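You operate a simulated robot arm through the tools that you are given. There is no shell and no other tool. Be economical: measure what you need, move in short steps, check, and stop when the job is done.

The job below is to be done with a simulated two-armed robot. You get a single attempt, and the scene is never put back.

Task
Wipe up the spill on the table with the striped cloth and put it back.

The check looks at the end state, three seconds after you hand in, the way a careful person would. Anything else that was tipped, shoved, dropped, spilled or broken makes it a failure. Flat cloth is picked up by pressing the open fingertips on it (5 to 10 N) and closing them slowly along it; thin cloth reads only 2 to 8 mm in the jaws.

Robot
Two 7-joint arms with two-finger parallel grippers on one trunk, on a base that drives. Base frame: it is fixed to the floor where the robot stands at the start and does not move with it; the origin is under the middle of the robot, x ahead of it, y to its left, z up; the surface under the hand at the start is at about z = 0.74. Readings come in m, rad, newtons and seconds.
The left shoulder is at the start at [0.07, 0.13, 1.087], the right one opposite. With the tool pointing down near the work surface each hand reaches from about 0.18 to 0.5 m from the robot's upright axis, wherever it stands, measured 20 degrees to its own side. Payload 1.57 kg a hand.
The TCP of each hand is the grasp point between the finger pads, 0.03 m short of the fingertips. In the tool frame z runs along the fingers and y along their closing line. Largest opening 0.08 m; finger width 0.017, thickness 0.012; the body of the gripper, 0.04 by 0.082 m, starts 0.08 m behind the TCP.
Orientation is told as [roll, pitch, yaw] about the base's x, y, z axes, in that order, counted from this pose: with the fingers straight down and closing along the base's y, the tool's x points along the base's -x, its y along +y and its z along -z.

Tools
- The arms move only by the tool arm_command. It takes "left_increments", "right_increments" or both (then of equal length, played together; a hand with none holds still); each is a list of rows, each a list of 2 entries, a list of its own where there are three numbers: the shift along the tool's x, y, z in m, then the turn, a rotation vector about the tool's x, y, z in rad. In form: [[[tx, ty, tz], [wx, wy, wz]], ...]. A call has 1 to 8 rows; each row shifts and turns the commanded pose from where the row before left it, along the tool's axes as they then stand. "left_grip" and "right_grip" are, for a hand that has rows, the finger opening in m, from 0 to 0.08, set as the call begins (left out, the last holds). A row lasts 0.2 s, in which the tool goes at most 0.05 m and 0.15 rad; a call with a longer step from one row to the next is refused whole, and so is a gripper value outside its range. A pose out of reach is approached as far as the arm can. The call stops where the force on the tool passes 40 N (or 10 N more than at its start, if that is more) or the arm is blocked; 0.2 s more then pass. Each finger travels about 0.108 m/s and halts on what it meets, pressing with about 25 N; the grip force reading is that of the motor and also rises with nothing between the fingers. The clock runs only during rows and for 0.2 s after the last one: add rows that do not move to give the fingers time. The reply holds the time, the measured pose of the TCP, the force on the tool along the base axes, the opening and the grip force, in the units named above and with some noise, with the torque about the TCP (base axes, N m) and any sound that the robot's microphone picked up.
- Cameras (640 x 400 px; columns grow to the right, rows downward): "scene" is now at [0.1147, 0.0293, 1.2895]; the picture's right is [0.40, -0.91, 0.00], its down [-0.76, -0.33, -0.56] and it looks along [0.52, 0.23, -0.83] (base axes); focal length 254 px, centre (320, 200). "left" rides on the left gripper at [0.072, 0.007, -0.122] in its tool frame; the picture's right is [-0.09, 1.00, 0.00], its down [-0.84, -0.08, -0.54] and it looks along [-0.54, -0.05, 0.84] (tool axes); focal length 238 px, centre (320, 200). "right" rides on the right gripper at [0.072, -0.007, -0.122] in its tool frame; the picture's right is [0.09, 1.00, 0.00], its down [-0.84, 0.08, -0.54] and it looks along [-0.54, 0.05, 0.84] (tool axes); focal length 238 px, centre (320, 200).
- get_image(camera): a new picture of that camera. It takes no simulated time.
- move_column(by): slides the trunk up (or, below 0, down) by that many m; the arms and the scene camera ride with it, the base frame stays. It gives what a move gives, with no picture.
- base_move(legs): drives the robot by 1 to 6 legs, each [ahead, left, turn to the left] in m, m and rad, along the robot's own axes; the way and the turn of a leg run together, so that a leg with both is an arc; at most 1.5 m and 3.142 rad a leg. The arms and the cameras ride along, it lands a little off, and it stops where it bumps. It gives what a move gives.
- pan_tilt(pan, tilt): turns the head with the scene camera to pan (to the left, within 1.501 rad either way) and tilt (down, from -0.506 to 1.204), counted from straight ahead of the robot. It gives what a move gives.
- locate(camera, pixels): for up to 12 pixels [column, row] of the newest picture of that camera ("zoom" is the newest enlarged one), the place [x, y, z] in the base frame of the surface seen there, good to about 0.002 m. It takes no simulated time.
- close_up(camera, box): a new picture of the part [left, top, right, bottom] of that camera's present view, enlarged. It takes no simulated time.
- sign_off(): hands the job in; it is judged then, once.

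Work in short steps. Measure before you move; look again where a grasp or a placing could have gone wrong, and mend it. You have 80 turns and 62 pictures in all, those below and enlarged ones among them. Open the grippers and draw the arms clear of the work before you hand the job in, unless the task says otherwise; then end with one line.

The tools are called by a JSON object that holds its "method" and its "body". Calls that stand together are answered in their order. arm_command: Moves the arms, as the interface text tells. Its arguments: {"type":"object","properties":{"left_increments":{"type":"array","items":{"type":"array"}},"left_grip":{"type":"number"},"right_increments":{"type":"array","items":{"type":"array"}},"right_grip":{"type":"number"}},"required":[]} The other tools are called the same way: move_column (by) slides the trunk up or down; base_move (legs) drives the base; pan_tilt (pan, tilt) turns the head that bears the scene camera; get_image (camera) takes a picture; locate (camera, pixels) gives the place of the surface under pixels of a picture; close_up (camera, box) takes an enlarged picture of a part of a camera's view; sign_off () hands the job in.

At the start:

```text
time_s: 0.0
left_tcp_pos: [0.3093, 0.3494, 0.9249]
left_tool_rot: [0.002, 0.001, 0.001]
left_wrist_force: [-0.8, 0.3, 0.4]
left_torque: [-0.02, 0.03, 0.01]
left_gripper_width: 0.0801
left_gripper_force: 0.1
right_tcp_pos: [0.3753, -0.0116, 0.9839]
right_tool_rot: [0.0, -0.002, -0.001]
right_wrist_force: [0.2, -0.1, 0.1]
right_torque: [-0.01, -0.02, 0.0]
right_gripper_width: 0.0798
right_gripper_force: 0.0
trunk travel left (down, up): [-0.725, 0.215]
robot x, y, heading: [-0.0021, -0.0, 0.003]
head pan, tilt: [0.417, 0.97]
```

scene: 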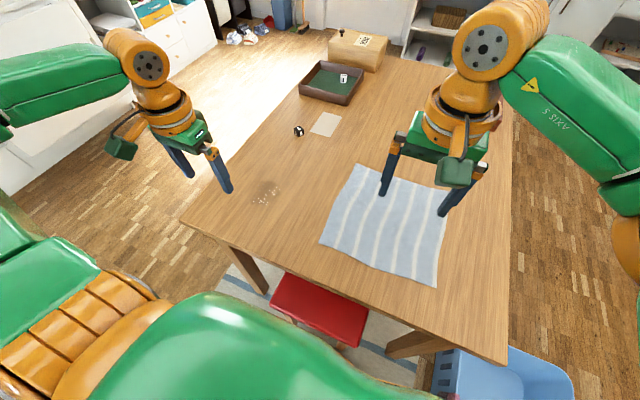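
right: 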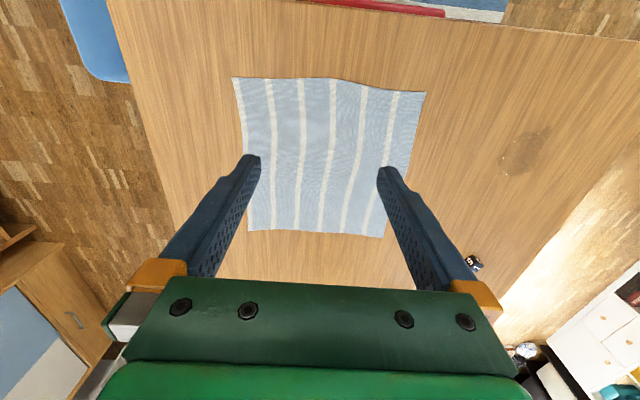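
left: 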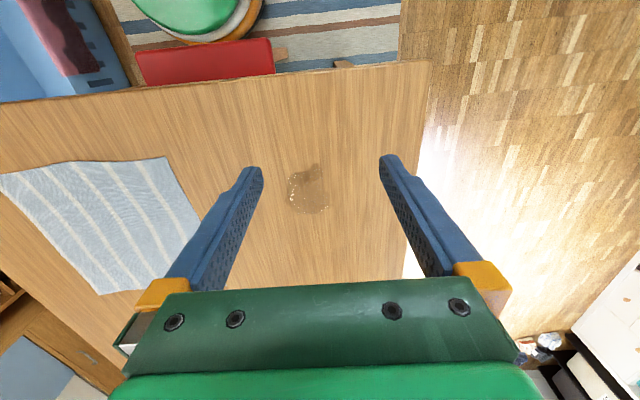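

The cloth lies at about (390,220) and the spill at about (265,193) in the scene picture. I measure both, plus the die, card and tray around them.

{"method": "locate", "body": {"camera": "scene", "pixels": [[355, 165], [320, 243], [436, 287], [452, 195], [265, 193], [254, 203], [276, 184], [299, 131], [325, 124], [182, 221], [505, 362], [385, 225]]}}

{"method": "locate", "body": {"camera": "right", "pixels": [[233, 78], [425, 93], [384, 237], [248, 229], [525, 150], [505, 168], [546, 132], [473, 263], [330, 80]]}}

{"method": "locate", "body": {"camera": "left", "pixels": [[308, 190], [290, 190], [328, 190], [312, 165], [310, 213], [165, 158], [203, 222], [420, 62]]}}

{"method": "close_up", "body": {"camera": "scene", "box": [180, 90, 480, 300]}}

```text
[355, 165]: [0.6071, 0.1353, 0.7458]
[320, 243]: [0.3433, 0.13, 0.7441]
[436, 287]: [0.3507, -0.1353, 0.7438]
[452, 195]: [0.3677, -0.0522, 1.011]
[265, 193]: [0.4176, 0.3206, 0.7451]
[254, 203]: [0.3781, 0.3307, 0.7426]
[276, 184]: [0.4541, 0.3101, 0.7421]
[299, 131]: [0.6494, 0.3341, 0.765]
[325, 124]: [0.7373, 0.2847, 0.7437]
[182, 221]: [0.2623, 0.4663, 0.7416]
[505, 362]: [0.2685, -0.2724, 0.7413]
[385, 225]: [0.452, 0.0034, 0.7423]
```

```text
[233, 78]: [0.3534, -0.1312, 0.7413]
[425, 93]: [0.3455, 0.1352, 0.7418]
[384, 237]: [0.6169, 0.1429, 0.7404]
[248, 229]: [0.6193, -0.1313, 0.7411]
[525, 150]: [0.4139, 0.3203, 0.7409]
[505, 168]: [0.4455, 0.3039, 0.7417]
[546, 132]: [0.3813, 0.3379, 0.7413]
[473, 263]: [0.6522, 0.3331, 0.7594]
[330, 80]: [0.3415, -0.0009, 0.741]
```

```text
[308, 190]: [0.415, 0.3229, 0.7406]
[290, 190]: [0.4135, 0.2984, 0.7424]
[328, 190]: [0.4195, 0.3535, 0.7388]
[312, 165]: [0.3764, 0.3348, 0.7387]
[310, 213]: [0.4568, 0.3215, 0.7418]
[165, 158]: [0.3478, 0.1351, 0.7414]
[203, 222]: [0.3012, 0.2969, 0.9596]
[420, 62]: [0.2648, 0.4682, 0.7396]
```

```text
1.90 times, centred on (330, 195) of scene
```

zoom: 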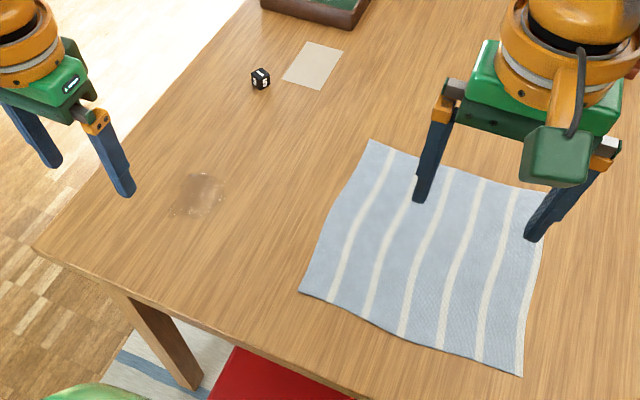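

The cloth spans x 0.345–0.618 and y −0.133–0.14. The spill is centred at (0.417, 0.322), about 4 cm in radius. Driving a little to the left would bring both edges into comfortable reach, so I look at the floor on that side first.

{"method": "pan_tilt", "body": {"pan": 0.9, "tilt": 1.2}}

{"method": "get_image", "body": {"camera": "scene"}}

```text
time_s: 0.9
left_tcp_pos: [0.3097, 0.3496, 0.9245]
left_tool_rot: [-0.001, 0.001, 0.0]
left_wrist_force: [0.1, 0.2, 0.2]
left_torque: [-0.01, 0.01, 0.0]
left_gripper_width: 0.0802
left_gripper_force: 0.0
right_tcp_pos: [0.375, -0.0114, 0.9821]
right_tool_rot: [0.0, -0.002, -0.001]
right_wrist_force: [0.0, 1.0, 0.1]
right_torque: [-0.01, -0.02, 0.03]
right_gripper_width: 0.0797
right_gripper_force: 0.1
trunk travel left (down, up): [-0.725, 0.215]
robot x, y, heading: [0.0007, 0.0012, -0.003]
head pan, tilt: [0.901, 1.201]
```

```text
57 pictures are left
```

scene: 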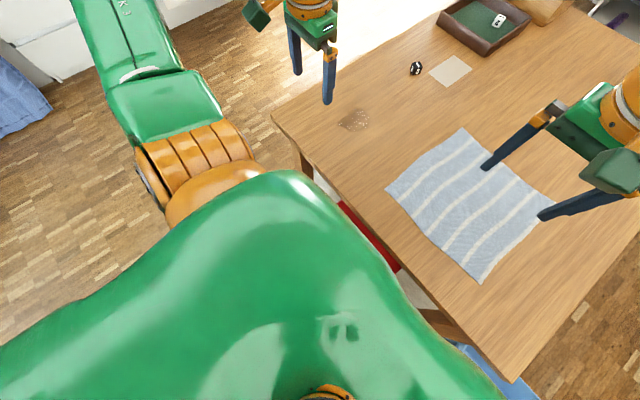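

The floor to the left is clear, so I drive left 0.14 m and turn the head back to the work.

{"method": "base_move", "body": {"legs": [[0, 0.14, 0]]}}

{"method": "pan_tilt", "body": {"pan": 0.1, "tilt": 0.95}}

{"method": "get_image", "body": {"camera": "scene"}}

```text
time_s: 2.2
left_tcp_pos: [0.3099, 0.4846, 0.9255]
left_tool_rot: [0.001, -0.002, 0.001]
left_wrist_force: [0.9, -1.1, 1.0]
left_torque: [0.02, 0.0, -0.01]
left_gripper_width: 0.0799
left_gripper_force: 0.2
right_tcp_pos: [0.3757, 0.1222, 0.9822]
right_tool_rot: [0.001, -0.003, 0.0]
right_wrist_force: [-0.3, -0.5, -0.1]
right_torque: [0.0, 0.0, 0.0]
right_gripper_width: 0.0799
right_gripper_force: 0.1
trunk travel left (down, up): [-0.725, 0.215]
robot x, y, heading: [0.0005, 0.1373, -0.002]
head pan, tilt: [0.901, 1.201]
```

```text
time_s: 3.4
left_tcp_pos: [0.3082, 0.4864, 0.9237]
left_tool_rot: [-0.001, 0.002, 0.003]
left_wrist_force: [-0.1, -0.2, 0.2]
left_torque: [0.02, -0.02, -0.05]
left_gripper_width: 0.0801
left_gripper_force: 0.0
right_tcp_pos: [0.3762, 0.1234, 0.9841]
right_tool_rot: [-0.001, -0.002, 0.0]
right_wrist_force: [-0.4, -0.3, 0.3]
right_torque: [0.03, -0.01, -0.01]
right_gripper_width: 0.0801
right_gripper_force: 0.0
trunk travel left (down, up): [-0.725, 0.215]
robot x, y, heading: [0.005, 0.1364, -0.0]
head pan, tilt: [0.099, 0.949]
```

```text
56 pictures are left
```

scene: 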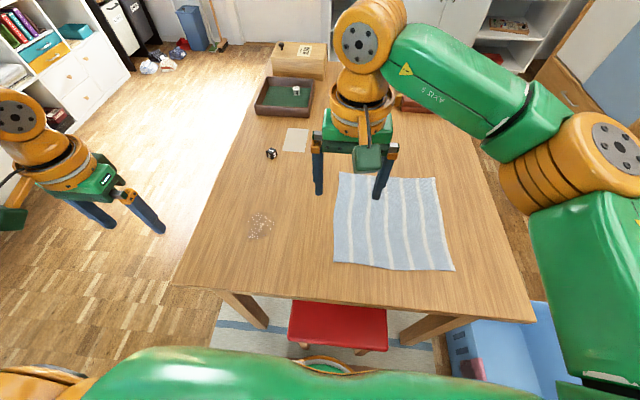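

Base landed at y 0.137. I bring both hands above the cloth's left and right edges (x 0.42, y +0.105 and −0.10) with the jaws partly open.

{"method": "arm_command", "body": {"left_increments": [[[-0.014, -0.0476, 0], [0, 0, 0]], [[-0.014, -0.0476, 0], [0, 0, 0]], [[-0.014, -0.0476, 0], [0, 0, 0]], [[-0.014, -0.0476, 0], [0, 0, 0]], [[-0.014, -0.0476, 0], [0, 0, 0]], [[-0.014, -0.0476, 0], [0, 0, 0]], [[-0.014, -0.0476, 0], [0, 0, 0]], [[-0.014, -0.0476, 0], [0, 0, 0]]], "right_increments": [[[-0.0055, -0.0279, 0.0168], [0, 0, 0]], [[-0.0055, -0.0279, 0.0168], [0, 0, 0]], [[-0.0055, -0.0279, 0.0168], [0, 0, 0]], [[-0.0055, -0.0279, 0.0168], [0, 0, 0]], [[-0.0055, -0.0279, 0.0168], [0, 0, 0]], [[-0.0055, -0.0279, 0.0168], [0, 0, 0]], [[-0.0055, -0.0279, 0.0168], [0, 0, 0]], [[-0.0055, -0.0279, 0.0168], [0, 0, 0]]], "left_grip": 0.035, "right_grip": 0.035}}

{"method": "get_image", "body": {"camera": "scene"}}

```text
time_s: 5.2
left_tcp_pos: [0.3497, 0.2431, 0.9338]
left_tool_rot: [0.0, 0.0, 0.002]
left_wrist_force: [0.8, 0.6, 0.6]
left_torque: [-0.01, -0.02, 0.02]
left_gripper_width: 0.035
left_gripper_force: 0.0
left hand out of reach, approached as far as the arm can: row 5, 6, 7, 8
right_tcp_pos: [0.4215, -0.1001, 0.847]
right_tool_rot: [0.0, -0.002, 0.0]
right_wrist_force: [-0.3, 0.7, 0.0]
right_torque: [-0.01, -0.01, 0.02]
right_gripper_width: 0.0351
right_gripper_force: 0.0
trunk travel left (down, up): [-0.725, 0.215]
robot x, y, heading: [-0.0021, 0.1365, 0.002]
head pan, tilt: [0.099, 0.949]
```

```text
55 pictures are left
```

scene: 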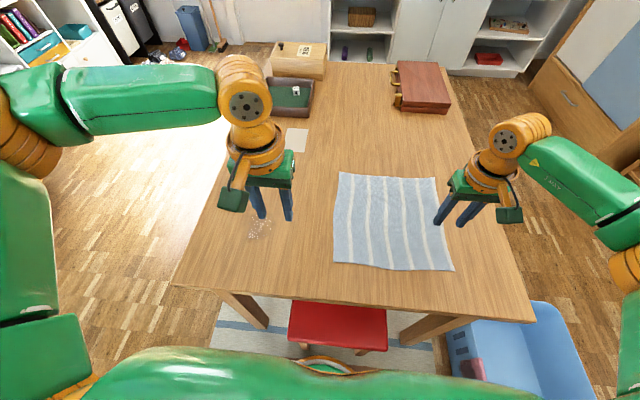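

The left hand can't reach across from here: it stopped at (0.35, 0.243). I'll drive back so that each hand works on its own side, and later shift the held cloth by driving.

{"method": "base_move", "body": {"legs": [[0, -0.137, 0]]}}

```text
time_s: 6.5
left_tcp_pos: [0.3501, 0.1116, 0.9339]
left_tool_rot: [-0.002, -0.003, 0.002]
left_wrist_force: [0.0, 0.5, 0.5]
left_torque: [0.02, 0.0, 0.01]
left_gripper_width: 0.0351
left_gripper_force: 0.0
right_tcp_pos: [0.42, -0.2323, 0.8492]
right_tool_rot: [-0.002, -0.001, 0.003]
right_wrist_force: [-0.7, 0.0, 0.6]
right_torque: [0.02, -0.03, -0.01]
right_gripper_width: 0.035
right_gripper_force: 0.1
trunk travel left (down, up): [-0.725, 0.215]
robot x, y, heading: [0.0029, 0.0046, 0.003]
head pan, tilt: [0.099, 0.949]
```

Both hands are over the table. I test the left hand with a small step down and the right with a step toward y −0.10, to see how commands track.

{"method": "arm_command", "body": {"left_increments": [[[0, 0, 0.02], [0, 0, 0]], [[0, 0, 0.02], [0, 0, 0]], [[0, 0, 0.02], [0, 0, 0]], [[0, 0, 0.02], [0, 0, 0]]], "right_increments": [[[0, 0.033, 0], [0, 0, 0]], [[0, 0.033, 0], [0, 0, 0]], [[0, 0.033, 0], [0, 0, 0]], [[0, 0.033, 0], [0, 0, 0]]]}}

```text
time_s: 7.5
left_tcp_pos: [0.3421, 0.1268, 0.8592]
left_tool_rot: [-0.006, -0.002, 0.001]
left_wrist_force: [1.0, 0.6, 1.0]
left_torque: [-0.03, -0.01, 0.01]
left_gripper_width: 0.035
left_gripper_force: 0.0
left hand out of reach, approached as far as the arm can: row 1, 2, 3, 4
right_tcp_pos: [0.4208, -0.0983, 0.8473]
right_tool_rot: [-0.002, 0.0, 0.001]
right_wrist_force: [0.7, 0.8, 1.2]
right_torque: [-0.03, 0.03, -0.02]
right_gripper_width: 0.0349
right_gripper_force: 0.0
trunk travel left (down, up): [-0.725, 0.215]
robot x, y, heading: [0.0025, -0.0007, 0.002]
head pan, tilt: [0.099, 0.949]
```

The commanded pose is still the far one, about y −0.03. I add +0.135 in y to bring it to (0.42, 0.105).

{"method": "arm_command", "body": {"left_increments": [[[0, 0.045, 0], [0, 0, 0]], [[0, 0.045, 0], [0, 0, 0]], [[0, 0.045, 0], [0, 0, 0]], [[0, 0, 0], [0, 0, 0]]]}}

```text
time_s: 8.5
left_tcp_pos: [0.3417, 0.2574, 0.8619]
left_tool_rot: [0.001, 0.0, 0.001]
left_wrist_force: [-0.2, -0.3, -0.4]
left_torque: [-0.02, 0.05, -0.03]
left_gripper_width: 0.0348
left_gripper_force: 0.1
right_tcp_pos: [0.4199, -0.1004, 0.8491]
right_tool_rot: [0.0, -0.001, 0.003]
right_wrist_force: [-0.4, 0.2, 0.1]
right_torque: [0.01, 0.01, -0.01]
right_gripper_width: 0.0351
right_gripper_force: 0.0
trunk travel left (down, up): [-0.725, 0.215]
robot x, y, heading: [-0.005, 0.0033, 0.007]
head pan, tilt: [0.099, 0.949]
```

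The commanded pose now equals the measured one, (0.342, 0.257). I step to x 0.42 first and then inward in y.

{"method": "arm_command", "body": {"left_increments": [[[-0.026, 0, 0], [0, 0, 0]], [[-0.026, 0, 0], [0, 0, 0]], [[-0.026, 0, 0], [0, 0, 0]], [[0, -0.04, 0], [0, 0, 0]], [[0, -0.04, 0], [0, 0, 0]], [[0, -0.036, 0], [0, 0, 0]], [[0, -0.036, 0], [0, 0, 0]], [[0, 0, 0], [0, 0, 0]]]}}

{"method": "get_image", "body": {"camera": "scene"}}

```text
time_s: 10.3
left_tcp_pos: [0.382, 0.1443, 0.881]
left_tool_rot: [-0.002, -0.001, 0.002]
left_wrist_force: [-1.0, -0.1, 1.0]
left_torque: [-0.03, -0.01, -0.03]
left_gripper_width: 0.0348
left_gripper_force: 0.1
left hand out of reach, approached as far as the arm can: row 5, 6, 7
right_tcp_pos: [0.4218, -0.1006, 0.8483]
right_tool_rot: [-0.001, -0.001, 0.001]
right_wrist_force: [0.2, -0.4, 0.2]
right_torque: [0.01, 0.0, 0.03]
right_gripper_width: 0.0347
right_gripper_force: 0.1
trunk travel left (down, up): [-0.725, 0.215]
robot x, y, heading: [0.0008, 0.0013, 0.004]
head pan, tilt: [0.099, 0.949]
```

```text
54 pictures are left
```

scene: 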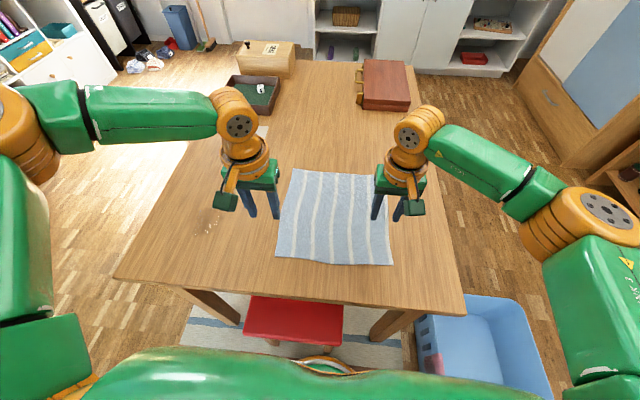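

The left hand stalls near y 0.144. Moving the base slightly right would help, so I check how close the basket and stool are.

{"method": "locate", "body": {"camera": "scene", "pixels": [[417, 320], [425, 395], [545, 390], [420, 360], [250, 335], [335, 340], [323, 365], [200, 372], [440, 372], [276, 257], [393, 264], [293, 168], [382, 177]]}}

```text
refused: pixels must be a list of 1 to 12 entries
```

Too many pixels in that call; I ask again with fewer.

{"method": "locate", "body": {"camera": "scene", "pixels": [[417, 320], [425, 385], [545, 390], [250, 335], [335, 340], [323, 365], [440, 372], [200, 372]]}}

```text
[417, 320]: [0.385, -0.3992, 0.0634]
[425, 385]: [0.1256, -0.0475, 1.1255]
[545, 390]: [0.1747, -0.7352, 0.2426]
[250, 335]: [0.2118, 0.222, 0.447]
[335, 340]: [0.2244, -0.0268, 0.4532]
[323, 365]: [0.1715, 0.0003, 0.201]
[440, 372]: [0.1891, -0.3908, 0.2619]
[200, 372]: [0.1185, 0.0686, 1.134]
```

The basket is near (y < −0.39), so I'd rather not drive right. The stall may be a wrist limit, so I lower the left hand and turn the tool clockwise while moving inward.

{"method": "arm_command", "body": {"left_increments": [[[0, 0, 0.02], [0, 0, 0.15]], [[0, 0, 0.02], [0, 0, 0.15]], [[0, 0, 0], [0, 0, 0.15]], [[0, 0, 0], [0, 0, 0.15]], [[-0.02, 0, 0], [0, 0, 0]], [[-0.02, 0, 0], [0, 0, 0]], [[0, -0.02, 0], [0, 0, 0]], [[0, 0, 0], [0, 0, 0]]]}}

```text
time_s: 12.1
left_tcp_pos: [0.3639, 0.1412, 0.8601]
left_tool_rot: [-0.001, -0.005, -0.597]
left_wrist_force: [0.5, -0.1, -0.7]
left_torque: [0.0, -0.02, 0.0]
left_gripper_width: 0.0351
left_gripper_force: 0.1
left hand out of reach, approached as far as the arm can: row 1, 2, 5, 6, 7
right_tcp_pos: [0.4195, -0.0996, 0.8477]
right_tool_rot: [-0.001, -0.002, 0.002]
right_wrist_force: [0.2, 0.5, -0.3]
right_torque: [0.01, -0.01, -0.01]
right_gripper_width: 0.035
right_gripper_force: 0.1
trunk travel left (down, up): [-0.725, 0.215]
robot x, y, heading: [0.0008, -0.0025, 0.003]
head pan, tilt: [0.099, 0.949]
```

Turning works, but the position limit stays. I test whether a higher hand can come inward, as the right one did at the start (z 0.98).

{"method": "arm_command", "body": {"left_increments": [[[0, 0, -0.03], [0, 0, -0.15]], [[0, 0, -0.03], [0, 0, -0.15]], [[0, 0, -0.03], [0, 0, -0.15]], [[0, 0, -0.03], [0, 0, -0.15]], [[0, -0.02, 0], [0, 0, 0]], [[0, -0.02, 0], [0, 0, 0]], [[0, -0.02, 0], [0, 0, 0]], [[0, 0, 0], [0, 0, 0]]]}}

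{"method": "get_image", "body": {"camera": "scene"}}

```text
time_s: 13.9
left_tcp_pos: [0.3505, 0.1094, 0.9742]
left_tool_rot: [-0.003, -0.003, 0.004]
left_wrist_force: [-0.2, 0.4, 0.9]
left_torque: [0.06, 0.0, 0.02]
left_gripper_width: 0.0351
left_gripper_force: 0.1
left hand out of reach, approached as far as the arm can: row 6, 7
right_tcp_pos: [0.4212, -0.1003, 0.8481]
right_tool_rot: [0.001, 0.001, 0.001]
right_wrist_force: [0.3, 0.1, -0.8]
right_torque: [0.04, 0.02, -0.02]
right_gripper_width: 0.0351
right_gripper_force: 0.0
trunk travel left (down, up): [-0.725, 0.215]
robot x, y, heading: [-0.0008, -0.0025, 0.002]
head pan, tilt: [0.099, 0.949]
```

```text
53 pictures are left
```

scene: 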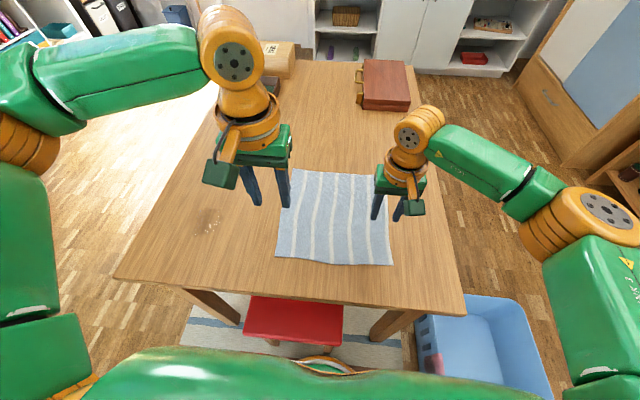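

The left arm's inward limit makes a two-handed grip awkward. New plan: the right hand alone pinches the cloth's left edge and drags it flat over the spill by driving left. It then regrips the right edge and pulls the cloth back. I park the left hand outward first.

{"method": "arm_command", "body": {"left_increments": [[[0.008, 0.04, 0], [0, 0, 0]], [[0.008, 0.04, 0], [0, 0, 0]], [[0.008, 0.04, 0], [0, 0, 0]], [[0.008, 0.04, 0], [0, 0, 0]], [[0.008, 0.04, 0], [0, 0, 0]], [[0, 0.04, 0], [0, 0, 0]], [[0, 0.04, 0], [0, 0, 0]], [[0, 0, 0], [0, 0, 0]]]}}

{"method": "base_move", "body": {"legs": [[0, 0.205, 0]]}}

{"method": "get_image", "body": {"camera": "scene"}}

{"method": "get_image", "body": {"camera": "right"}}

```text
time_s: 15.7
left_tcp_pos: [0.3082, 0.3917, 0.9763]
left_tool_rot: [0.001, -0.002, 0.002]
left_wrist_force: [-1.0, -0.1, -0.4]
left_torque: [0.0, 0.0, 0.03]
left_gripper_width: 0.0349
left_gripper_force: 0.1
right_tcp_pos: [0.4215, -0.0998, 0.8477]
right_tool_rot: [0.001, -0.002, 0.002]
right_wrist_force: [-0.9, -0.5, 0.0]
right_torque: [0.01, 0.0, 0.0]
right_gripper_width: 0.0349
right_gripper_force: 0.0
trunk travel left (down, up): [-0.725, 0.215]
robot x, y, heading: [-0.0023, 0.0051, 0.0]
head pan, tilt: [0.099, 0.949]
```

```text
time_s: 17.3
left_tcp_pos: [0.3087, 0.5993, 0.9763]
left_tool_rot: [0.002, -0.001, 0.003]
left_wrist_force: [0.2, -0.1, -0.1]
left_torque: [0.0, 0.03, 0.03]
left_gripper_width: 0.035
left_gripper_force: 0.2
right_tcp_pos: [0.4207, 0.1055, 0.8487]
right_tool_rot: [0.0, -0.003, 0.002]
right_wrist_force: [0.3, -0.7, -1.0]
right_torque: [0.02, -0.02, 0.0]
right_gripper_width: 0.035
right_gripper_force: 0.1
trunk travel left (down, up): [-0.725, 0.215]
robot x, y, heading: [0.0004, 0.2107, 0.003]
head pan, tilt: [0.099, 0.949]
```

```text
52 pictures are left
```

scene: 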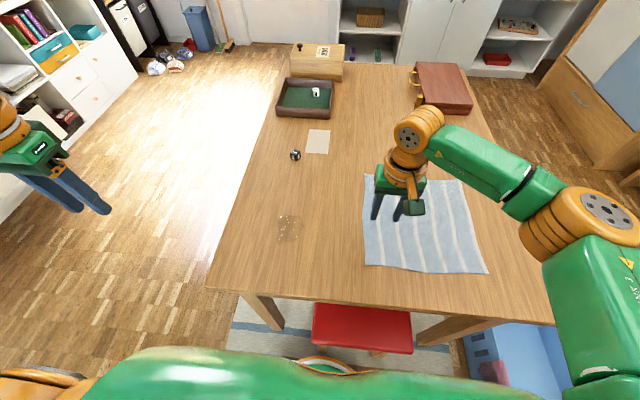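

```text
51 pictures are left
```

right: 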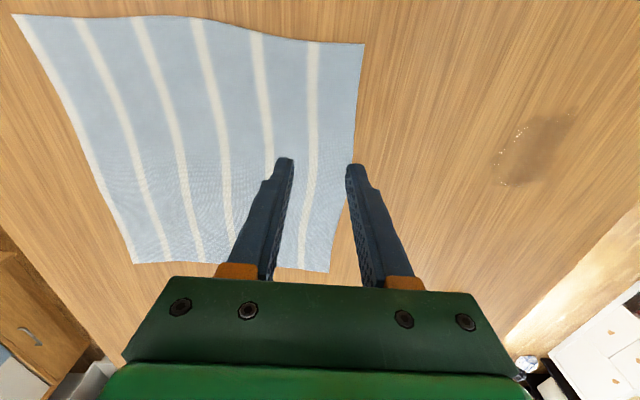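

The fingers stand over the left edge. I move to x 0.465 (the cloth's mid-depth) and y 0.097, and descend to just above the cloth.

{"method": "arm_command", "body": {"right_increments": [[[-0.022, -0.004, 0.02], [0, 0, 0]], [[-0.022, -0.004, 0.02], [0, 0, 0]], [[0, 0, 0.02], [0, 0, 0]], [[0, 0, 0.01], [0, 0, 0]], [[0, 0, 0], [0, 0, 0]]], "right_grip": 0.035}}

{"method": "get_image", "body": {"camera": "right"}}

```text
time_s: 18.5
left_tcp_pos: [0.3072, 0.6004, 0.9758]
left_tool_rot: [0.0, 0.0, 0.001]
left_wrist_force: [-0.3, 0.2, -0.3]
left_torque: [0.02, 0.0, -0.02]
left_gripper_width: 0.0349
left_gripper_force: 0.0
right_tcp_pos: [0.4647, 0.0999, 0.7787]
right_tool_rot: [0.001, -0.002, 0.003]
right_wrist_force: [0.7, 0.5, 0.9]
right_torque: [-0.01, 0.0, -0.01]
right_gripper_width: 0.0352
right_gripper_force: 0.0
trunk travel left (down, up): [-0.725, 0.215]
robot x, y, heading: [0.0018, 0.2093, 0.004]
head pan, tilt: [0.099, 0.949]
```

```text
50 pictures are left
```

right: 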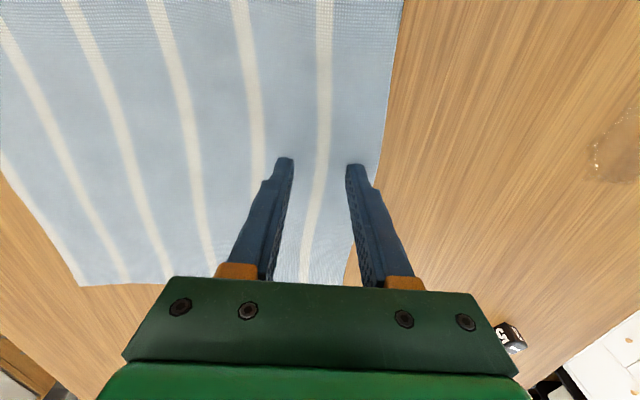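

Both fingertips are over cloth, right at its edge strip. I press down in 2 mm steps.

{"method": "arm_command", "body": {"right_increments": [[[0, -0.004, 0.002], [0, 0, 0]], [[0, 0, 0.002], [0, 0, 0]], [[0, 0, 0.002], [0, 0, 0]], [[0, 0, 0.001], [0, 0, 0]]]}}

```text
time_s: 19.5
left_tcp_pos: [0.3078, 0.5997, 0.9768]
left_tool_rot: [-0.001, -0.003, 0.002]
left_wrist_force: [0.3, -0.2, 0.4]
left_torque: [-0.02, -0.04, -0.02]
left_gripper_width: 0.0351
left_gripper_force: 0.1
right_tcp_pos: [0.4639, 0.0962, 0.7722]
right_tool_rot: [-0.001, -0.001, 0.001]
right_wrist_force: [0.0, -0.1, 0.2]
right_torque: [0.02, -0.03, 0.01]
right_gripper_width: 0.035
right_gripper_force: 0.0
trunk travel left (down, up): [-0.725, 0.215]
robot x, y, heading: [-0.0002, 0.2087, -0.0]
head pan, tilt: [0.099, 0.949]
```

No contact yet at z 0.772, so I go lower in 1 mm steps.

{"method": "arm_command", "body": {"right_increments": [[[0, 0, 0.001], [0, 0, 0]], [[0, 0, 0.001], [0, 0, 0]], [[0, 0, 0.001], [0, 0, 0]]]}}

```text
time_s: 20.3
left_tcp_pos: [0.3039, 0.6021, 0.977]
left_tool_rot: [-0.001, -0.006, 0.001]
left_wrist_force: [0.2, -0.1, -0.5]
left_torque: [0.01, -0.01, 0.0]
left_gripper_width: 0.0351
left_gripper_force: 0.0
right_tcp_pos: [0.4625, 0.0958, 0.7714]
right_tool_rot: [-0.001, -0.007, 0.0]
right_wrist_force: [7.2, -1.9, 27.2]
right_torque: [0.04, -0.12, 0.01]
right_gripper_width: 0.0351
right_gripper_force: 0.1
trunk travel left (down, up): [-0.725, 0.215]
robot x, y, heading: [-0.0018, 0.2127, -0.001]
head pan, tilt: [0.099, 0.949]
```

27 N is too much. I ease up 1.7 mm to get 5–10 N.

{"method": "arm_command", "body": {"right_increments": [[[0, 0, -0.0017], [0, 0, 0]], [[0, 0, 0], [0, 0, 0]]]}}

```text
time_s: 20.9
left_tcp_pos: [0.3042, 0.6016, 0.9758]
left_tool_rot: [-0.001, -0.004, 0.003]
left_wrist_force: [0.0, 0.7, 0.8]
left_torque: [-0.02, 0.02, -0.01]
left_gripper_width: 0.0348
left_gripper_force: 0.0
right_tcp_pos: [0.4626, 0.0965, 0.7717]
right_tool_rot: [0.0, -0.004, 0.0]
right_wrist_force: [3.9, 1.5, 19.3]
right_torque: [0.18, -0.09, -0.03]
right_gripper_width: 0.0351
right_gripper_force: 0.0
trunk travel left (down, up): [-0.725, 0.215]
robot x, y, heading: [-0.0001, 0.2116, 0.004]
head pan, tilt: [0.099, 0.949]
```

Still 19 N, which puts the stiffness at about 4.7 N/mm. I go up another 2.4 mm.

{"method": "arm_command", "body": {"right_increments": [[[0, 0, -0.0024], [0, 0, 0]], [[0, 0, 0], [0, 0, 0]]]}}

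```text
time_s: 21.5
left_tcp_pos: [0.3068, 0.5997, 0.9754]
left_tool_rot: [-0.003, -0.002, 0.001]
left_wrist_force: [0.4, 1.0, 0.7]
left_torque: [-0.01, 0.0, 0.01]
left_gripper_width: 0.0348
left_gripper_force: 0.1
right_tcp_pos: [0.4632, 0.0953, 0.7706]
right_tool_rot: [-0.002, 0.0, 0.003]
right_wrist_force: [-1.8, 0.9, 4.0]
right_torque: [0.04, 0.04, -0.03]
right_gripper_width: 0.0353
right_gripper_force: 0.1
trunk travel left (down, up): [-0.725, 0.215]
robot x, y, heading: [0.0003, 0.2102, 0.003]
head pan, tilt: [0.099, 0.949]
```

4 N now. I press 0.7 mm more and close in small steps.

{"method": "arm_command", "body": {"right_increments": [[[0, 0, 0.0007], [0, 0, 0]]], "right_grip": 0.028}}

{"method": "arm_command", "body": {"right_increments": [[[0, 0, 0], [0, 0, 0]]], "right_grip": 0.02}}

{"method": "arm_command", "body": {"right_increments": [[[0, 0, 0], [0, 0, 0]]], "right_grip": 0.012}}

{"method": "arm_command", "body": {"right_increments": [[[0, 0, 0], [0, 0, 0]], [[0, 0, 0], [0, 0, 0]]], "right_grip": 0.0}}

{"method": "get_image", "body": {"camera": "right"}}

```text
time_s: 21.9
left_tcp_pos: [0.3063, 0.5996, 0.976]
left_tool_rot: [0.0, -0.005, 0.003]
left_wrist_force: [-0.1, 0.1, -0.2]
left_torque: [-0.01, 0.04, 0.0]
left_gripper_width: 0.0351
left_gripper_force: 0.1
right_tcp_pos: [0.4621, 0.0957, 0.772]
right_tool_rot: [0.001, -0.002, 0.001]
right_wrist_force: [-1.0, -1.2, 6.5]
right_torque: [0.0, 0.05, 0.02]
right_gripper_width: 0.0274
right_gripper_force: 0.0
trunk travel left (down, up): [-0.725, 0.215]
robot x, y, heading: [-0.0031, 0.2091, 0.005]
head pan, tilt: [0.099, 0.949]
```

```text
time_s: 22.3
left_tcp_pos: [0.3075, 0.6004, 0.977]
left_tool_rot: [0.001, -0.001, 0.002]
left_wrist_force: [0.4, -0.5, 0.2]
left_torque: [-0.01, -0.02, 0.01]
left_gripper_width: 0.0349
left_gripper_force: 0.1
right_tcp_pos: [0.4634, 0.0957, 0.7719]
right_tool_rot: [-0.001, -0.003, 0.001]
right_wrist_force: [0.8, 1.4, 6.2]
right_torque: [0.02, 0.01, 0.03]
right_gripper_width: 0.0189
right_gripper_force: 0.1
trunk travel left (down, up): [-0.725, 0.215]
robot x, y, heading: [0.0035, 0.2068, 0.001]
head pan, tilt: [0.099, 0.949]
```

```text
time_s: 22.7
left_tcp_pos: [0.3065, 0.5996, 0.976]
left_tool_rot: [0.0, -0.003, 0.003]
left_wrist_force: [0.5, 0.5, 0.4]
left_torque: [-0.03, -0.01, 0.0]
left_gripper_width: 0.035
left_gripper_force: 0.1
right_tcp_pos: [0.4643, 0.096, 0.7707]
right_tool_rot: [0.0, -0.001, 0.002]
right_wrist_force: [0.5, 0.1, 6.3]
right_torque: [-0.01, 0.01, -0.04]
right_gripper_width: 0.0112
right_gripper_force: 0.2
trunk travel left (down, up): [-0.725, 0.215]
robot x, y, heading: [-0.0024, 0.2103, 0.004]
head pan, tilt: [0.099, 0.949]
```

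```text
time_s: 23.3
left_tcp_pos: [0.3071, 0.6003, 0.9758]
left_tool_rot: [0.001, -0.002, 0.003]
left_wrist_force: [0.2, -0.3, 0.2]
left_torque: [0.02, -0.02, 0.0]
left_gripper_width: 0.0348
left_gripper_force: 0.0
right_tcp_pos: [0.4644, 0.0958, 0.7703]
right_tool_rot: [0.0, -0.002, 0.003]
right_wrist_force: [-0.2, -0.9, 6.6]
right_torque: [-0.03, 0.03, 0.02]
right_gripper_width: 0.0062
right_gripper_force: 25.0
trunk travel left (down, up): [-0.725, 0.215]
robot x, y, heading: [-0.0026, 0.2063, 0.001]
head pan, tilt: [0.099, 0.949]
```

```text
49 pictures are left
```

right: 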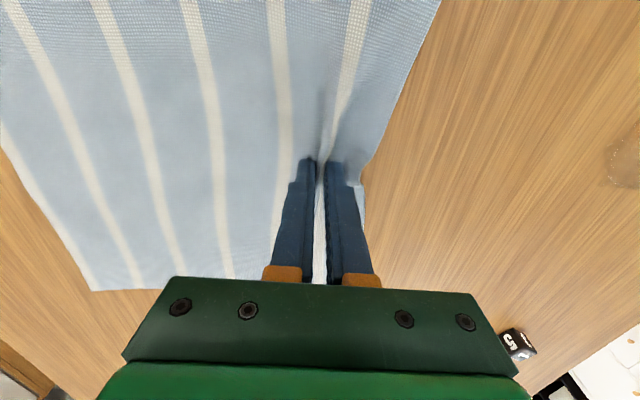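

Cloth is held: 6.2 mm in the jaws at 25 N. I ease the pressure by 0.5 mm and drag halfway, diagonally left and slightly back so the cloth clears the die.

{"method": "arm_command", "body": {"right_increments": [[[0, 0, -0.0006], [0, 0, 0]]]}}

{"method": "base_move", "body": {"legs": [[-0.02, 0.13, 0]]}}

{"method": "get_image", "body": {"camera": "scene"}}

```text
time_s: 23.7
left_tcp_pos: [0.3065, 0.5999, 0.9764]
left_tool_rot: [0.001, -0.003, 0.003]
left_wrist_force: [-0.2, -0.1, -0.2]
left_torque: [0.0, -0.02, -0.01]
left_gripper_width: 0.0351
left_gripper_force: 0.0
right_tcp_pos: [0.4642, 0.0959, 0.7712]
right_tool_rot: [0.0, -0.004, 0.002]
right_wrist_force: [-1.3, -1.2, 7.0]
right_torque: [-0.03, 0.02, 0.02]
right_gripper_width: 0.0062
right_gripper_force: 25.6
trunk travel left (down, up): [-0.725, 0.215]
robot x, y, heading: [-0.0003, 0.2076, 0.002]
head pan, tilt: [0.099, 0.949]
```

```text
time_s: 25.0
left_tcp_pos: [0.2833, 0.7332, 0.9758]
left_tool_rot: [0.0, -0.004, 0.008]
left_wrist_force: [0.0, 0.4, -0.1]
left_torque: [0.02, -0.02, 0.01]
left_gripper_width: 0.0353
left_gripper_force: 0.1
right_tcp_pos: [0.4444, 0.2288, 0.7713]
right_tool_rot: [0.001, -0.005, 0.006]
right_wrist_force: [0.6, -0.3, 6.7]
right_torque: [-0.03, 0.0, -0.04]
right_gripper_width: 0.0059
right_gripper_force: 24.8
trunk travel left (down, up): [-0.725, 0.215]
robot x, y, heading: [-0.0236, 0.3425, 0.009]
head pan, tilt: [0.099, 0.949]
```

```text
48 pictures are left
```

scene: 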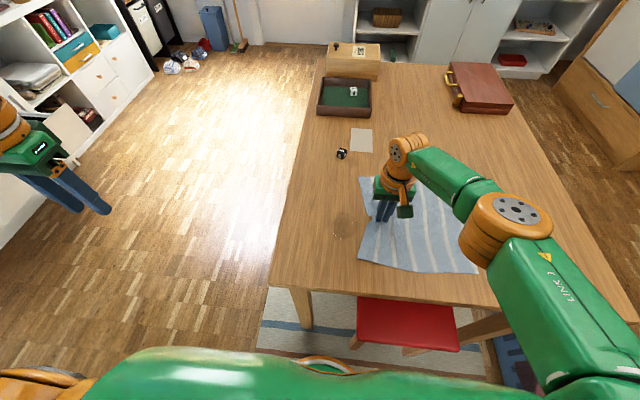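

The cloth follows nicely. Before driving on I check the clearance to the shelf on the left.

{"method": "locate", "body": {"camera": "scene", "pixels": [[60, 115], [30, 90], [10, 235], [60, 270], [341, 154], [358, 260], [478, 273], [372, 182], [345, 237]]}}

```text
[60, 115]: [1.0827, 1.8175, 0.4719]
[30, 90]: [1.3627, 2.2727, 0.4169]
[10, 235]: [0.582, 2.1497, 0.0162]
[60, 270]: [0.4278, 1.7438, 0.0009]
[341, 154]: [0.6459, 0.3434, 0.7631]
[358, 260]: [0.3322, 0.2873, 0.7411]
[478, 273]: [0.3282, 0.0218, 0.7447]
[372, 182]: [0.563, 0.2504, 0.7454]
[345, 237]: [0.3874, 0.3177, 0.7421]
```

Plenty of room. I drag on by 0.14 so the cloth and the fingertips pass over the spill.

{"method": "base_move", "body": {"legs": [[-0.015, 0.14, 0]]}}

{"method": "get_image", "body": {"camera": "scene"}}

{"method": "get_image", "body": {"camera": "right"}}

```text
time_s: 26.3
left_tcp_pos: [0.2691, 0.8748, 0.9766]
left_tool_rot: [0.001, -0.001, 0.004]
left_wrist_force: [0.0, 0.4, -0.6]
left_torque: [0.01, -0.01, 0.01]
left_gripper_width: 0.035
left_gripper_force: 0.1
right_tcp_pos: [0.4278, 0.3726, 0.7722]
right_tool_rot: [0.001, -0.003, 0.002]
right_wrist_force: [0.2, 0.7, 5.1]
right_torque: [0.0, 0.06, 0.01]
right_gripper_width: 0.0059
right_gripper_force: 25.0
trunk travel left (down, up): [-0.725, 0.215]
robot x, y, heading: [-0.0386, 0.4844, 0.005]
head pan, tilt: [0.099, 0.949]
```

```text
47 pictures are left
```

scene: 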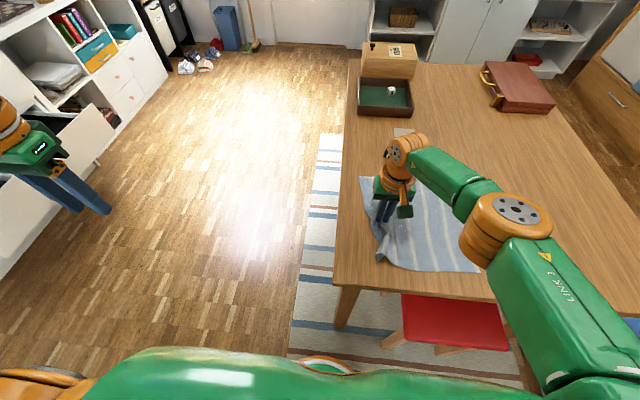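

```text
46 pictures are left
```

right: 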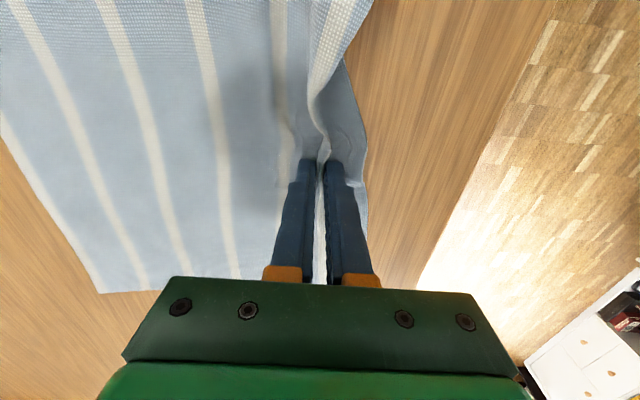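

The cloth lies over the spill and shows a damp patch. I scrub with the held fold, back and forth across the patch at two depths, ending where I started so it stays stretched.

{"method": "arm_command", "body": {"right_increments": [[[0.03, -0.01, 0], [0, 0, 0]], [[0, -0.04, 0], [0, 0, 0]], [[0, -0.045, 0], [0, 0, 0]], [[-0.025, 0, 0], [0, 0, 0]], [[0, 0.045, 0], [0, 0, 0]], [[0, 0.045, 0], [0, 0, 0]], [[0, 0.005, 0], [0, 0, 0]], [[0, 0, 0], [0, 0, 0]]]}}

{"method": "arm_command", "body": {"right_increments": [[[-0.02, -0.01, 0], [0, 0, 0]], [[0, -0.04, 0], [0, 0, 0]], [[0, -0.04, 0], [0, 0, 0]], [[0.015, 0, 0], [0, 0, 0]], [[0, 0.045, 0], [0, 0, 0]], [[0, 0.045, 0], [0, 0, 0]], [[0, 0.0, 0], [0, 0, 0]]]}}

{"method": "get_image", "body": {"camera": "scene"}}

```text
time_s: 28.1
left_tcp_pos: [0.2674, 0.8751, 0.9772]
left_tool_rot: [0.001, -0.005, 0.004]
left_wrist_force: [-0.2, -0.2, -1.0]
left_torque: [-0.02, 0.0, -0.01]
left_gripper_width: 0.0349
left_gripper_force: 0.0
right_tcp_pos: [0.4225, 0.3719, 0.77]
right_tool_rot: [0.0, -0.008, 0.004]
right_wrist_force: [4.8, -8.8, 21.8]
right_torque: [-0.22, -0.11, 0.02]
right_gripper_width: 0.0061
right_gripper_force: 25.2
trunk travel left (down, up): [-0.725, 0.215]
robot x, y, heading: [-0.0353, 0.4837, 0.006]
head pan, tilt: [0.099, 0.949]
```

```text
time_s: 29.7
left_tcp_pos: [0.2689, 0.8751, 0.9762]
left_tool_rot: [0.001, -0.001, 0.005]
left_wrist_force: [-0.4, 0.2, -0.5]
left_torque: [0.03, 0.0, -0.02]
left_gripper_width: 0.0349
left_gripper_force: 0.0
right_tcp_pos: [0.4234, 0.3751, 0.7715]
right_tool_rot: [-0.001, -0.001, 0.003]
right_wrist_force: [-0.4, -0.8, 0.2]
right_torque: [0.01, 0.02, -0.04]
right_gripper_width: 0.0061
right_gripper_force: 24.9
right hand out of reach, approached as far as the arm can: row 1
trunk travel left (down, up): [-0.725, 0.215]
robot x, y, heading: [-0.0361, 0.4868, 0.001]
head pan, tilt: [0.099, 0.949]
```

```text
45 pictures are left
```

scene: 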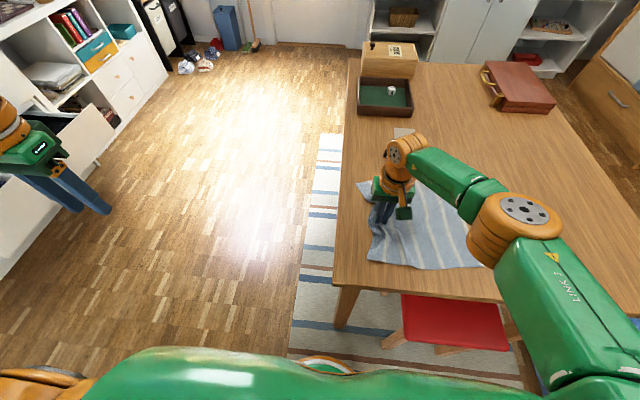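

The die is hidden behind the hand now. I check how near the cloth's far edge comes, and look with the left-side cameras.

{"method": "locate", "body": {"camera": "scene", "pixels": [[362, 183], [370, 178], [420, 180], [368, 258], [480, 267], [430, 220]]}}

{"method": "get_image", "body": {"camera": "right"}}

```text
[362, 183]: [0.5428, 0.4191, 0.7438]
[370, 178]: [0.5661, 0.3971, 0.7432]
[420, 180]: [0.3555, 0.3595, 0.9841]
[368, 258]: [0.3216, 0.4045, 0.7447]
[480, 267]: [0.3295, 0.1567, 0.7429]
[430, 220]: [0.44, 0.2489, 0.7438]
```

```text
44 pictures are left
```

right: 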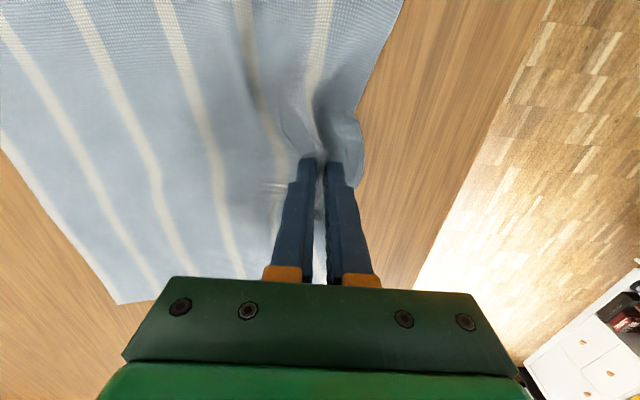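

The far edge sits at x ≤ 0.57, clear of the die. I open gently and lift off.

{"method": "arm_command", "body": {"right_increments": [[[0, 0, 0], [0, 0, 0]], [[0, 0, -0.005], [0, 0, 0]], [[0, 0, -0.03], [0, 0, 0]], [[0, 0, -0.04], [0, 0, 0]], [[0, 0, 0], [0, 0, 0]]], "right_grip": 0.035}}

{"method": "get_image", "body": {"camera": "scene"}}

{"method": "get_image", "body": {"camera": "right"}}

```text
time_s: 30.9
left_tcp_pos: [0.2705, 0.8758, 0.9748]
left_tool_rot: [-0.001, -0.001, 0.006]
left_wrist_force: [-0.2, -0.3, -0.9]
left_torque: [-0.01, 0.03, 0.01]
left_gripper_width: 0.0352
left_gripper_force: 0.0
right_tcp_pos: [0.4235, 0.377, 0.8439]
right_tool_rot: [-0.001, -0.001, 0.004]
right_wrist_force: [-0.1, -0.2, -0.3]
right_torque: [0.01, -0.04, 0.03]
right_gripper_width: 0.035
right_gripper_force: 0.2
trunk travel left (down, up): [-0.725, 0.215]
robot x, y, heading: [-0.0359, 0.4807, 0.005]
head pan, tilt: [0.099, 0.949]
```

```text
43 pictures are left
```

scene: 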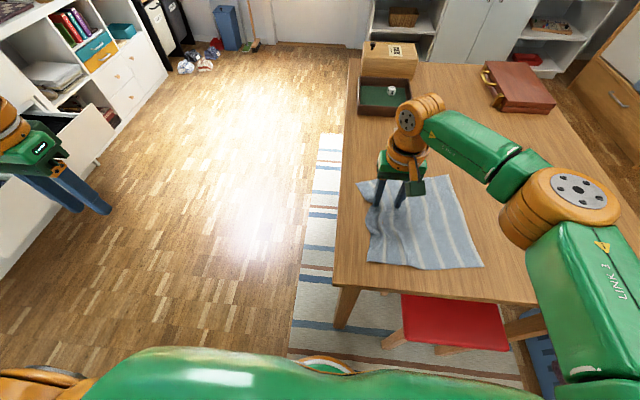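

```text
42 pictures are left
```

right: 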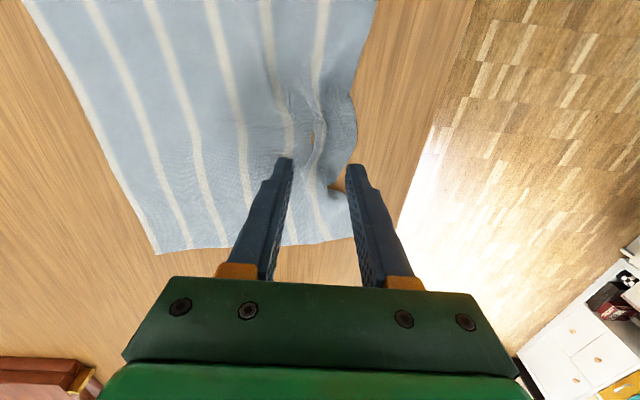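

Released; the left edge has some wrinkles. I measure the right edge for the pull back.

{"method": "locate", "body": {"camera": "right", "pixels": [[25, 5], [70, 90], [110, 165], [158, 253], [355, 235], [375, 10], [318, 135], [335, 187], [357, 130]]}}

{"method": "locate", "body": {"camera": "scene", "pixels": [[482, 266], [448, 177], [466, 222], [368, 258]]}}

```text
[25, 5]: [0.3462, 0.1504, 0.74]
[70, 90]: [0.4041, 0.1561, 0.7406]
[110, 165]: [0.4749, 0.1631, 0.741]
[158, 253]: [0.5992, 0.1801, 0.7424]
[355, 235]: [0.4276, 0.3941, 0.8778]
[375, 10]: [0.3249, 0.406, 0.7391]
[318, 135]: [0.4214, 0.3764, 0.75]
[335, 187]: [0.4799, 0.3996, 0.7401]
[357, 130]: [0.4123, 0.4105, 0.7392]
```

```text
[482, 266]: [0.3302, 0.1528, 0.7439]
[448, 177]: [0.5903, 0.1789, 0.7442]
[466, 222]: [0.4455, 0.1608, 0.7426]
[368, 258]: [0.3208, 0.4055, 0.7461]
```

The right edge runs from (0.33, 0.152) to (0.60, 0.180). I bring the hand above its middle at about (0.465, 0.198) by driving right and ahead.

{"method": "base_move", "body": {"legs": [[0.04, -0.18, 0]]}}

{"method": "get_image", "body": {"camera": "scene"}}

```text
time_s: 32.5
left_tcp_pos: [0.3104, 0.701, 0.9759]
left_tool_rot: [-0.002, 0.001, 0.005]
left_wrist_force: [-0.4, -0.1, 0.1]
left_torque: [-0.01, 0.0, 0.03]
left_gripper_width: 0.0349
left_gripper_force: 0.1
right_tcp_pos: [0.4645, 0.2016, 0.8459]
right_tool_rot: [-0.001, -0.002, 0.006]
right_wrist_force: [-1.2, 0.6, 0.5]
right_torque: [0.0, -0.02, 0.02]
right_gripper_width: 0.0349
right_gripper_force: 0.0
trunk travel left (down, up): [-0.725, 0.215]
robot x, y, heading: [0.004, 0.3038, 0.007]
head pan, tilt: [0.099, 0.949]
```

```text
41 pictures are left
```

scene: 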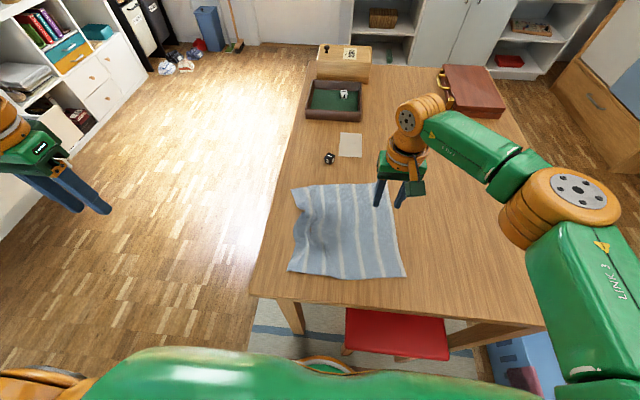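

The die is undisturbed. I align the tool with the edge (yaw +0.1) and descend to just above the cloth.

{"method": "arm_command", "body": {"right_increments": [[[0, 0, 0.025], [0, 0, -0.1]], [[0, -0.003, 0.025], [0, 0, 0]], [[0, 0, 0.02], [0, 0, 0]], [[0, 0, 0.003], [0, 0, 0]], [[0, 0, 0], [0, 0, 0]]]}}

{"method": "get_image", "body": {"camera": "right"}}

```text
time_s: 33.7
left_tcp_pos: [0.3111, 0.6996, 0.9752]
left_tool_rot: [0.001, 0.0, 0.006]
left_wrist_force: [-0.1, 0.1, 0.2]
left_torque: [0.0, -0.01, -0.01]
left_gripper_width: 0.0349
left_gripper_force: 0.0
right_tcp_pos: [0.4654, 0.1979, 0.7733]
right_tool_rot: [-0.001, -0.002, 0.106]
right_wrist_force: [0.5, 1.1, 0.1]
right_torque: [-0.01, 0.0, -0.06]
right_gripper_width: 0.0351
right_gripper_force: 0.1
trunk travel left (down, up): [-0.725, 0.215]
robot x, y, heading: [0.0021, 0.3043, 0.003]
head pan, tilt: [0.099, 0.949]
```

```text
40 pictures are left
```

right: 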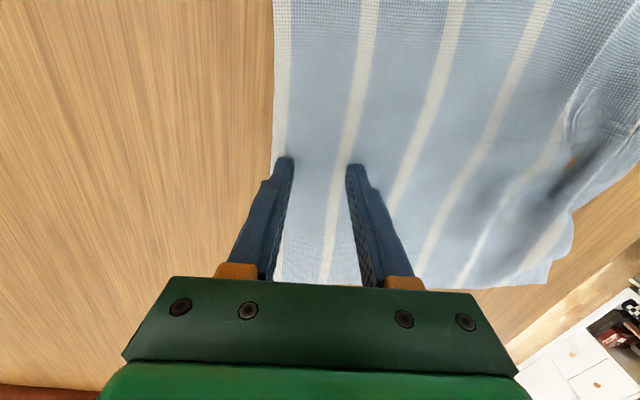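

The outer finger is just at the edge, so I shift 8 mm inward and press down.

{"method": "arm_command", "body": {"right_increments": [[[0, 0.008, 0], [0, 0, 0]], [[0, 0, 0.0025], [0, 0, 0]], [[0, 0, 0.0007], [0, 0, 0]], [[0, 0, 0], [0, 0, 0]]]}}

```text
time_s: 34.7
left_tcp_pos: [0.3091, 0.6987, 0.977]
left_tool_rot: [-0.001, -0.003, 0.006]
left_wrist_force: [0.5, 0.0, -0.1]
left_torque: [-0.01, 0.01, 0.03]
left_gripper_width: 0.0348
left_gripper_force: 0.2
right_tcp_pos: [0.4625, 0.205, 0.7719]
right_tool_rot: [0.002, -0.004, 0.103]
right_wrist_force: [4.9, -1.8, 16.6]
right_torque: [-0.03, -0.06, 0.01]
right_gripper_width: 0.035
right_gripper_force: 0.0
trunk travel left (down, up): [-0.725, 0.215]
robot x, y, heading: [0.0075, 0.3033, 0.001]
head pan, tilt: [0.099, 0.949]
```

16.6 N; I ease up 2.2 mm.

{"method": "arm_command", "body": {"right_increments": [[[0, 0, -0.0022], [0, 0, 0]], [[0, 0, 0], [0, 0, 0]]]}}

```text
time_s: 35.3
left_tcp_pos: [0.3114, 0.6994, 0.9748]
left_tool_rot: [0.0, -0.002, 0.005]
left_wrist_force: [0.3, -0.1, -0.4]
left_torque: [0.02, 0.0, -0.02]
left_gripper_width: 0.0349
left_gripper_force: 0.0
right_tcp_pos: [0.4634, 0.2041, 0.7705]
right_tool_rot: [-0.001, -0.001, 0.105]
right_wrist_force: [-0.5, 0.1, 1.3]
right_torque: [0.01, -0.01, -0.02]
right_gripper_width: 0.0348
right_gripper_force: 0.1
trunk travel left (down, up): [-0.725, 0.215]
robot x, y, heading: [0.0062, 0.3021, 0.004]
head pan, tilt: [0.099, 0.949]
```

1.3 N; I press 0.9 mm more and close slowly.

{"method": "arm_command", "body": {"right_increments": [[[0, 0, 0.0009], [0, 0, 0]]], "right_grip": 0.028}}

{"method": "arm_command", "body": {"right_increments": [[[0, 0, 0], [0, 0, 0]]], "right_grip": 0.02}}

{"method": "arm_command", "body": {"right_increments": [[[0, 0, 0], [0, 0, 0]]], "right_grip": 0.012}}

{"method": "arm_command", "body": {"right_increments": [[[0, 0, 0], [0, 0, 0]], [[0, 0, 0], [0, 0, 0]]], "right_grip": 0.0}}

```text
time_s: 35.7
left_tcp_pos: [0.31, 0.6994, 0.9768]
left_tool_rot: [0.001, -0.001, 0.004]
left_wrist_force: [0.3, -1.0, -0.3]
left_torque: [0.01, 0.02, 0.02]
left_gripper_width: 0.0351
left_gripper_force: 0.0
right_tcp_pos: [0.4635, 0.205, 0.772]
right_tool_rot: [-0.001, -0.004, 0.104]
right_wrist_force: [2.2, 0.8, 8.3]
right_torque: [-0.01, -0.04, 0.02]
right_gripper_width: 0.0274
right_gripper_force: 0.1
trunk travel left (down, up): [-0.725, 0.215]
robot x, y, heading: [0.0073, 0.3051, 0.006]
head pan, tilt: [0.099, 0.949]
```

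```text
time_s: 36.1
left_tcp_pos: [0.3095, 0.7, 0.9759]
left_tool_rot: [0.002, -0.002, 0.007]
left_wrist_force: [0.4, 0.1, -0.1]
left_torque: [0.02, 0.01, 0.04]
left_gripper_width: 0.0351
left_gripper_force: 0.2
right_tcp_pos: [0.4626, 0.2048, 0.7714]
right_tool_rot: [-0.003, -0.003, 0.106]
right_wrist_force: [0.1, 0.2, 8.5]
right_torque: [-0.01, -0.02, 0.02]
right_gripper_width: 0.0185
right_gripper_force: 0.1
trunk travel left (down, up): [-0.725, 0.215]
robot x, y, heading: [0.0044, 0.3039, 0.002]
head pan, tilt: [0.099, 0.949]
```

```text
time_s: 36.5
left_tcp_pos: [0.31, 0.6987, 0.976]
left_tool_rot: [0.0, -0.003, 0.004]
left_wrist_force: [0.3, 0.6, -0.3]
left_torque: [0.02, -0.02, -0.02]
left_gripper_width: 0.0349
left_gripper_force: 0.1
right_tcp_pos: [0.4625, 0.2043, 0.77]
right_tool_rot: [-0.001, -0.003, 0.106]
right_wrist_force: [-0.3, 0.7, 8.0]
right_torque: [0.0, -0.04, -0.01]
right_gripper_width: 0.0122
right_gripper_force: 0.1
trunk travel left (down, up): [-0.725, 0.215]
robot x, y, heading: [0.0003, 0.3085, 0.001]
head pan, tilt: [0.099, 0.949]
```

```text
time_s: 37.1
left_tcp_pos: [0.3099, 0.6991, 0.977]
left_tool_rot: [-0.001, -0.002, 0.006]
left_wrist_force: [0.5, 0.5, 0.4]
left_torque: [-0.01, 0.01, -0.01]
left_gripper_width: 0.035
left_gripper_force: 0.1
right_tcp_pos: [0.463, 0.2051, 0.7713]
right_tool_rot: [-0.001, -0.004, 0.106]
right_wrist_force: [0.9, 0.7, 8.7]
right_torque: [0.0, 0.01, 0.0]
right_gripper_width: 0.0024
right_gripper_force: 23.8
trunk travel left (down, up): [-0.725, 0.215]
robot x, y, heading: [0.006, 0.303, 0.005]
head pan, tilt: [0.099, 0.949]
```

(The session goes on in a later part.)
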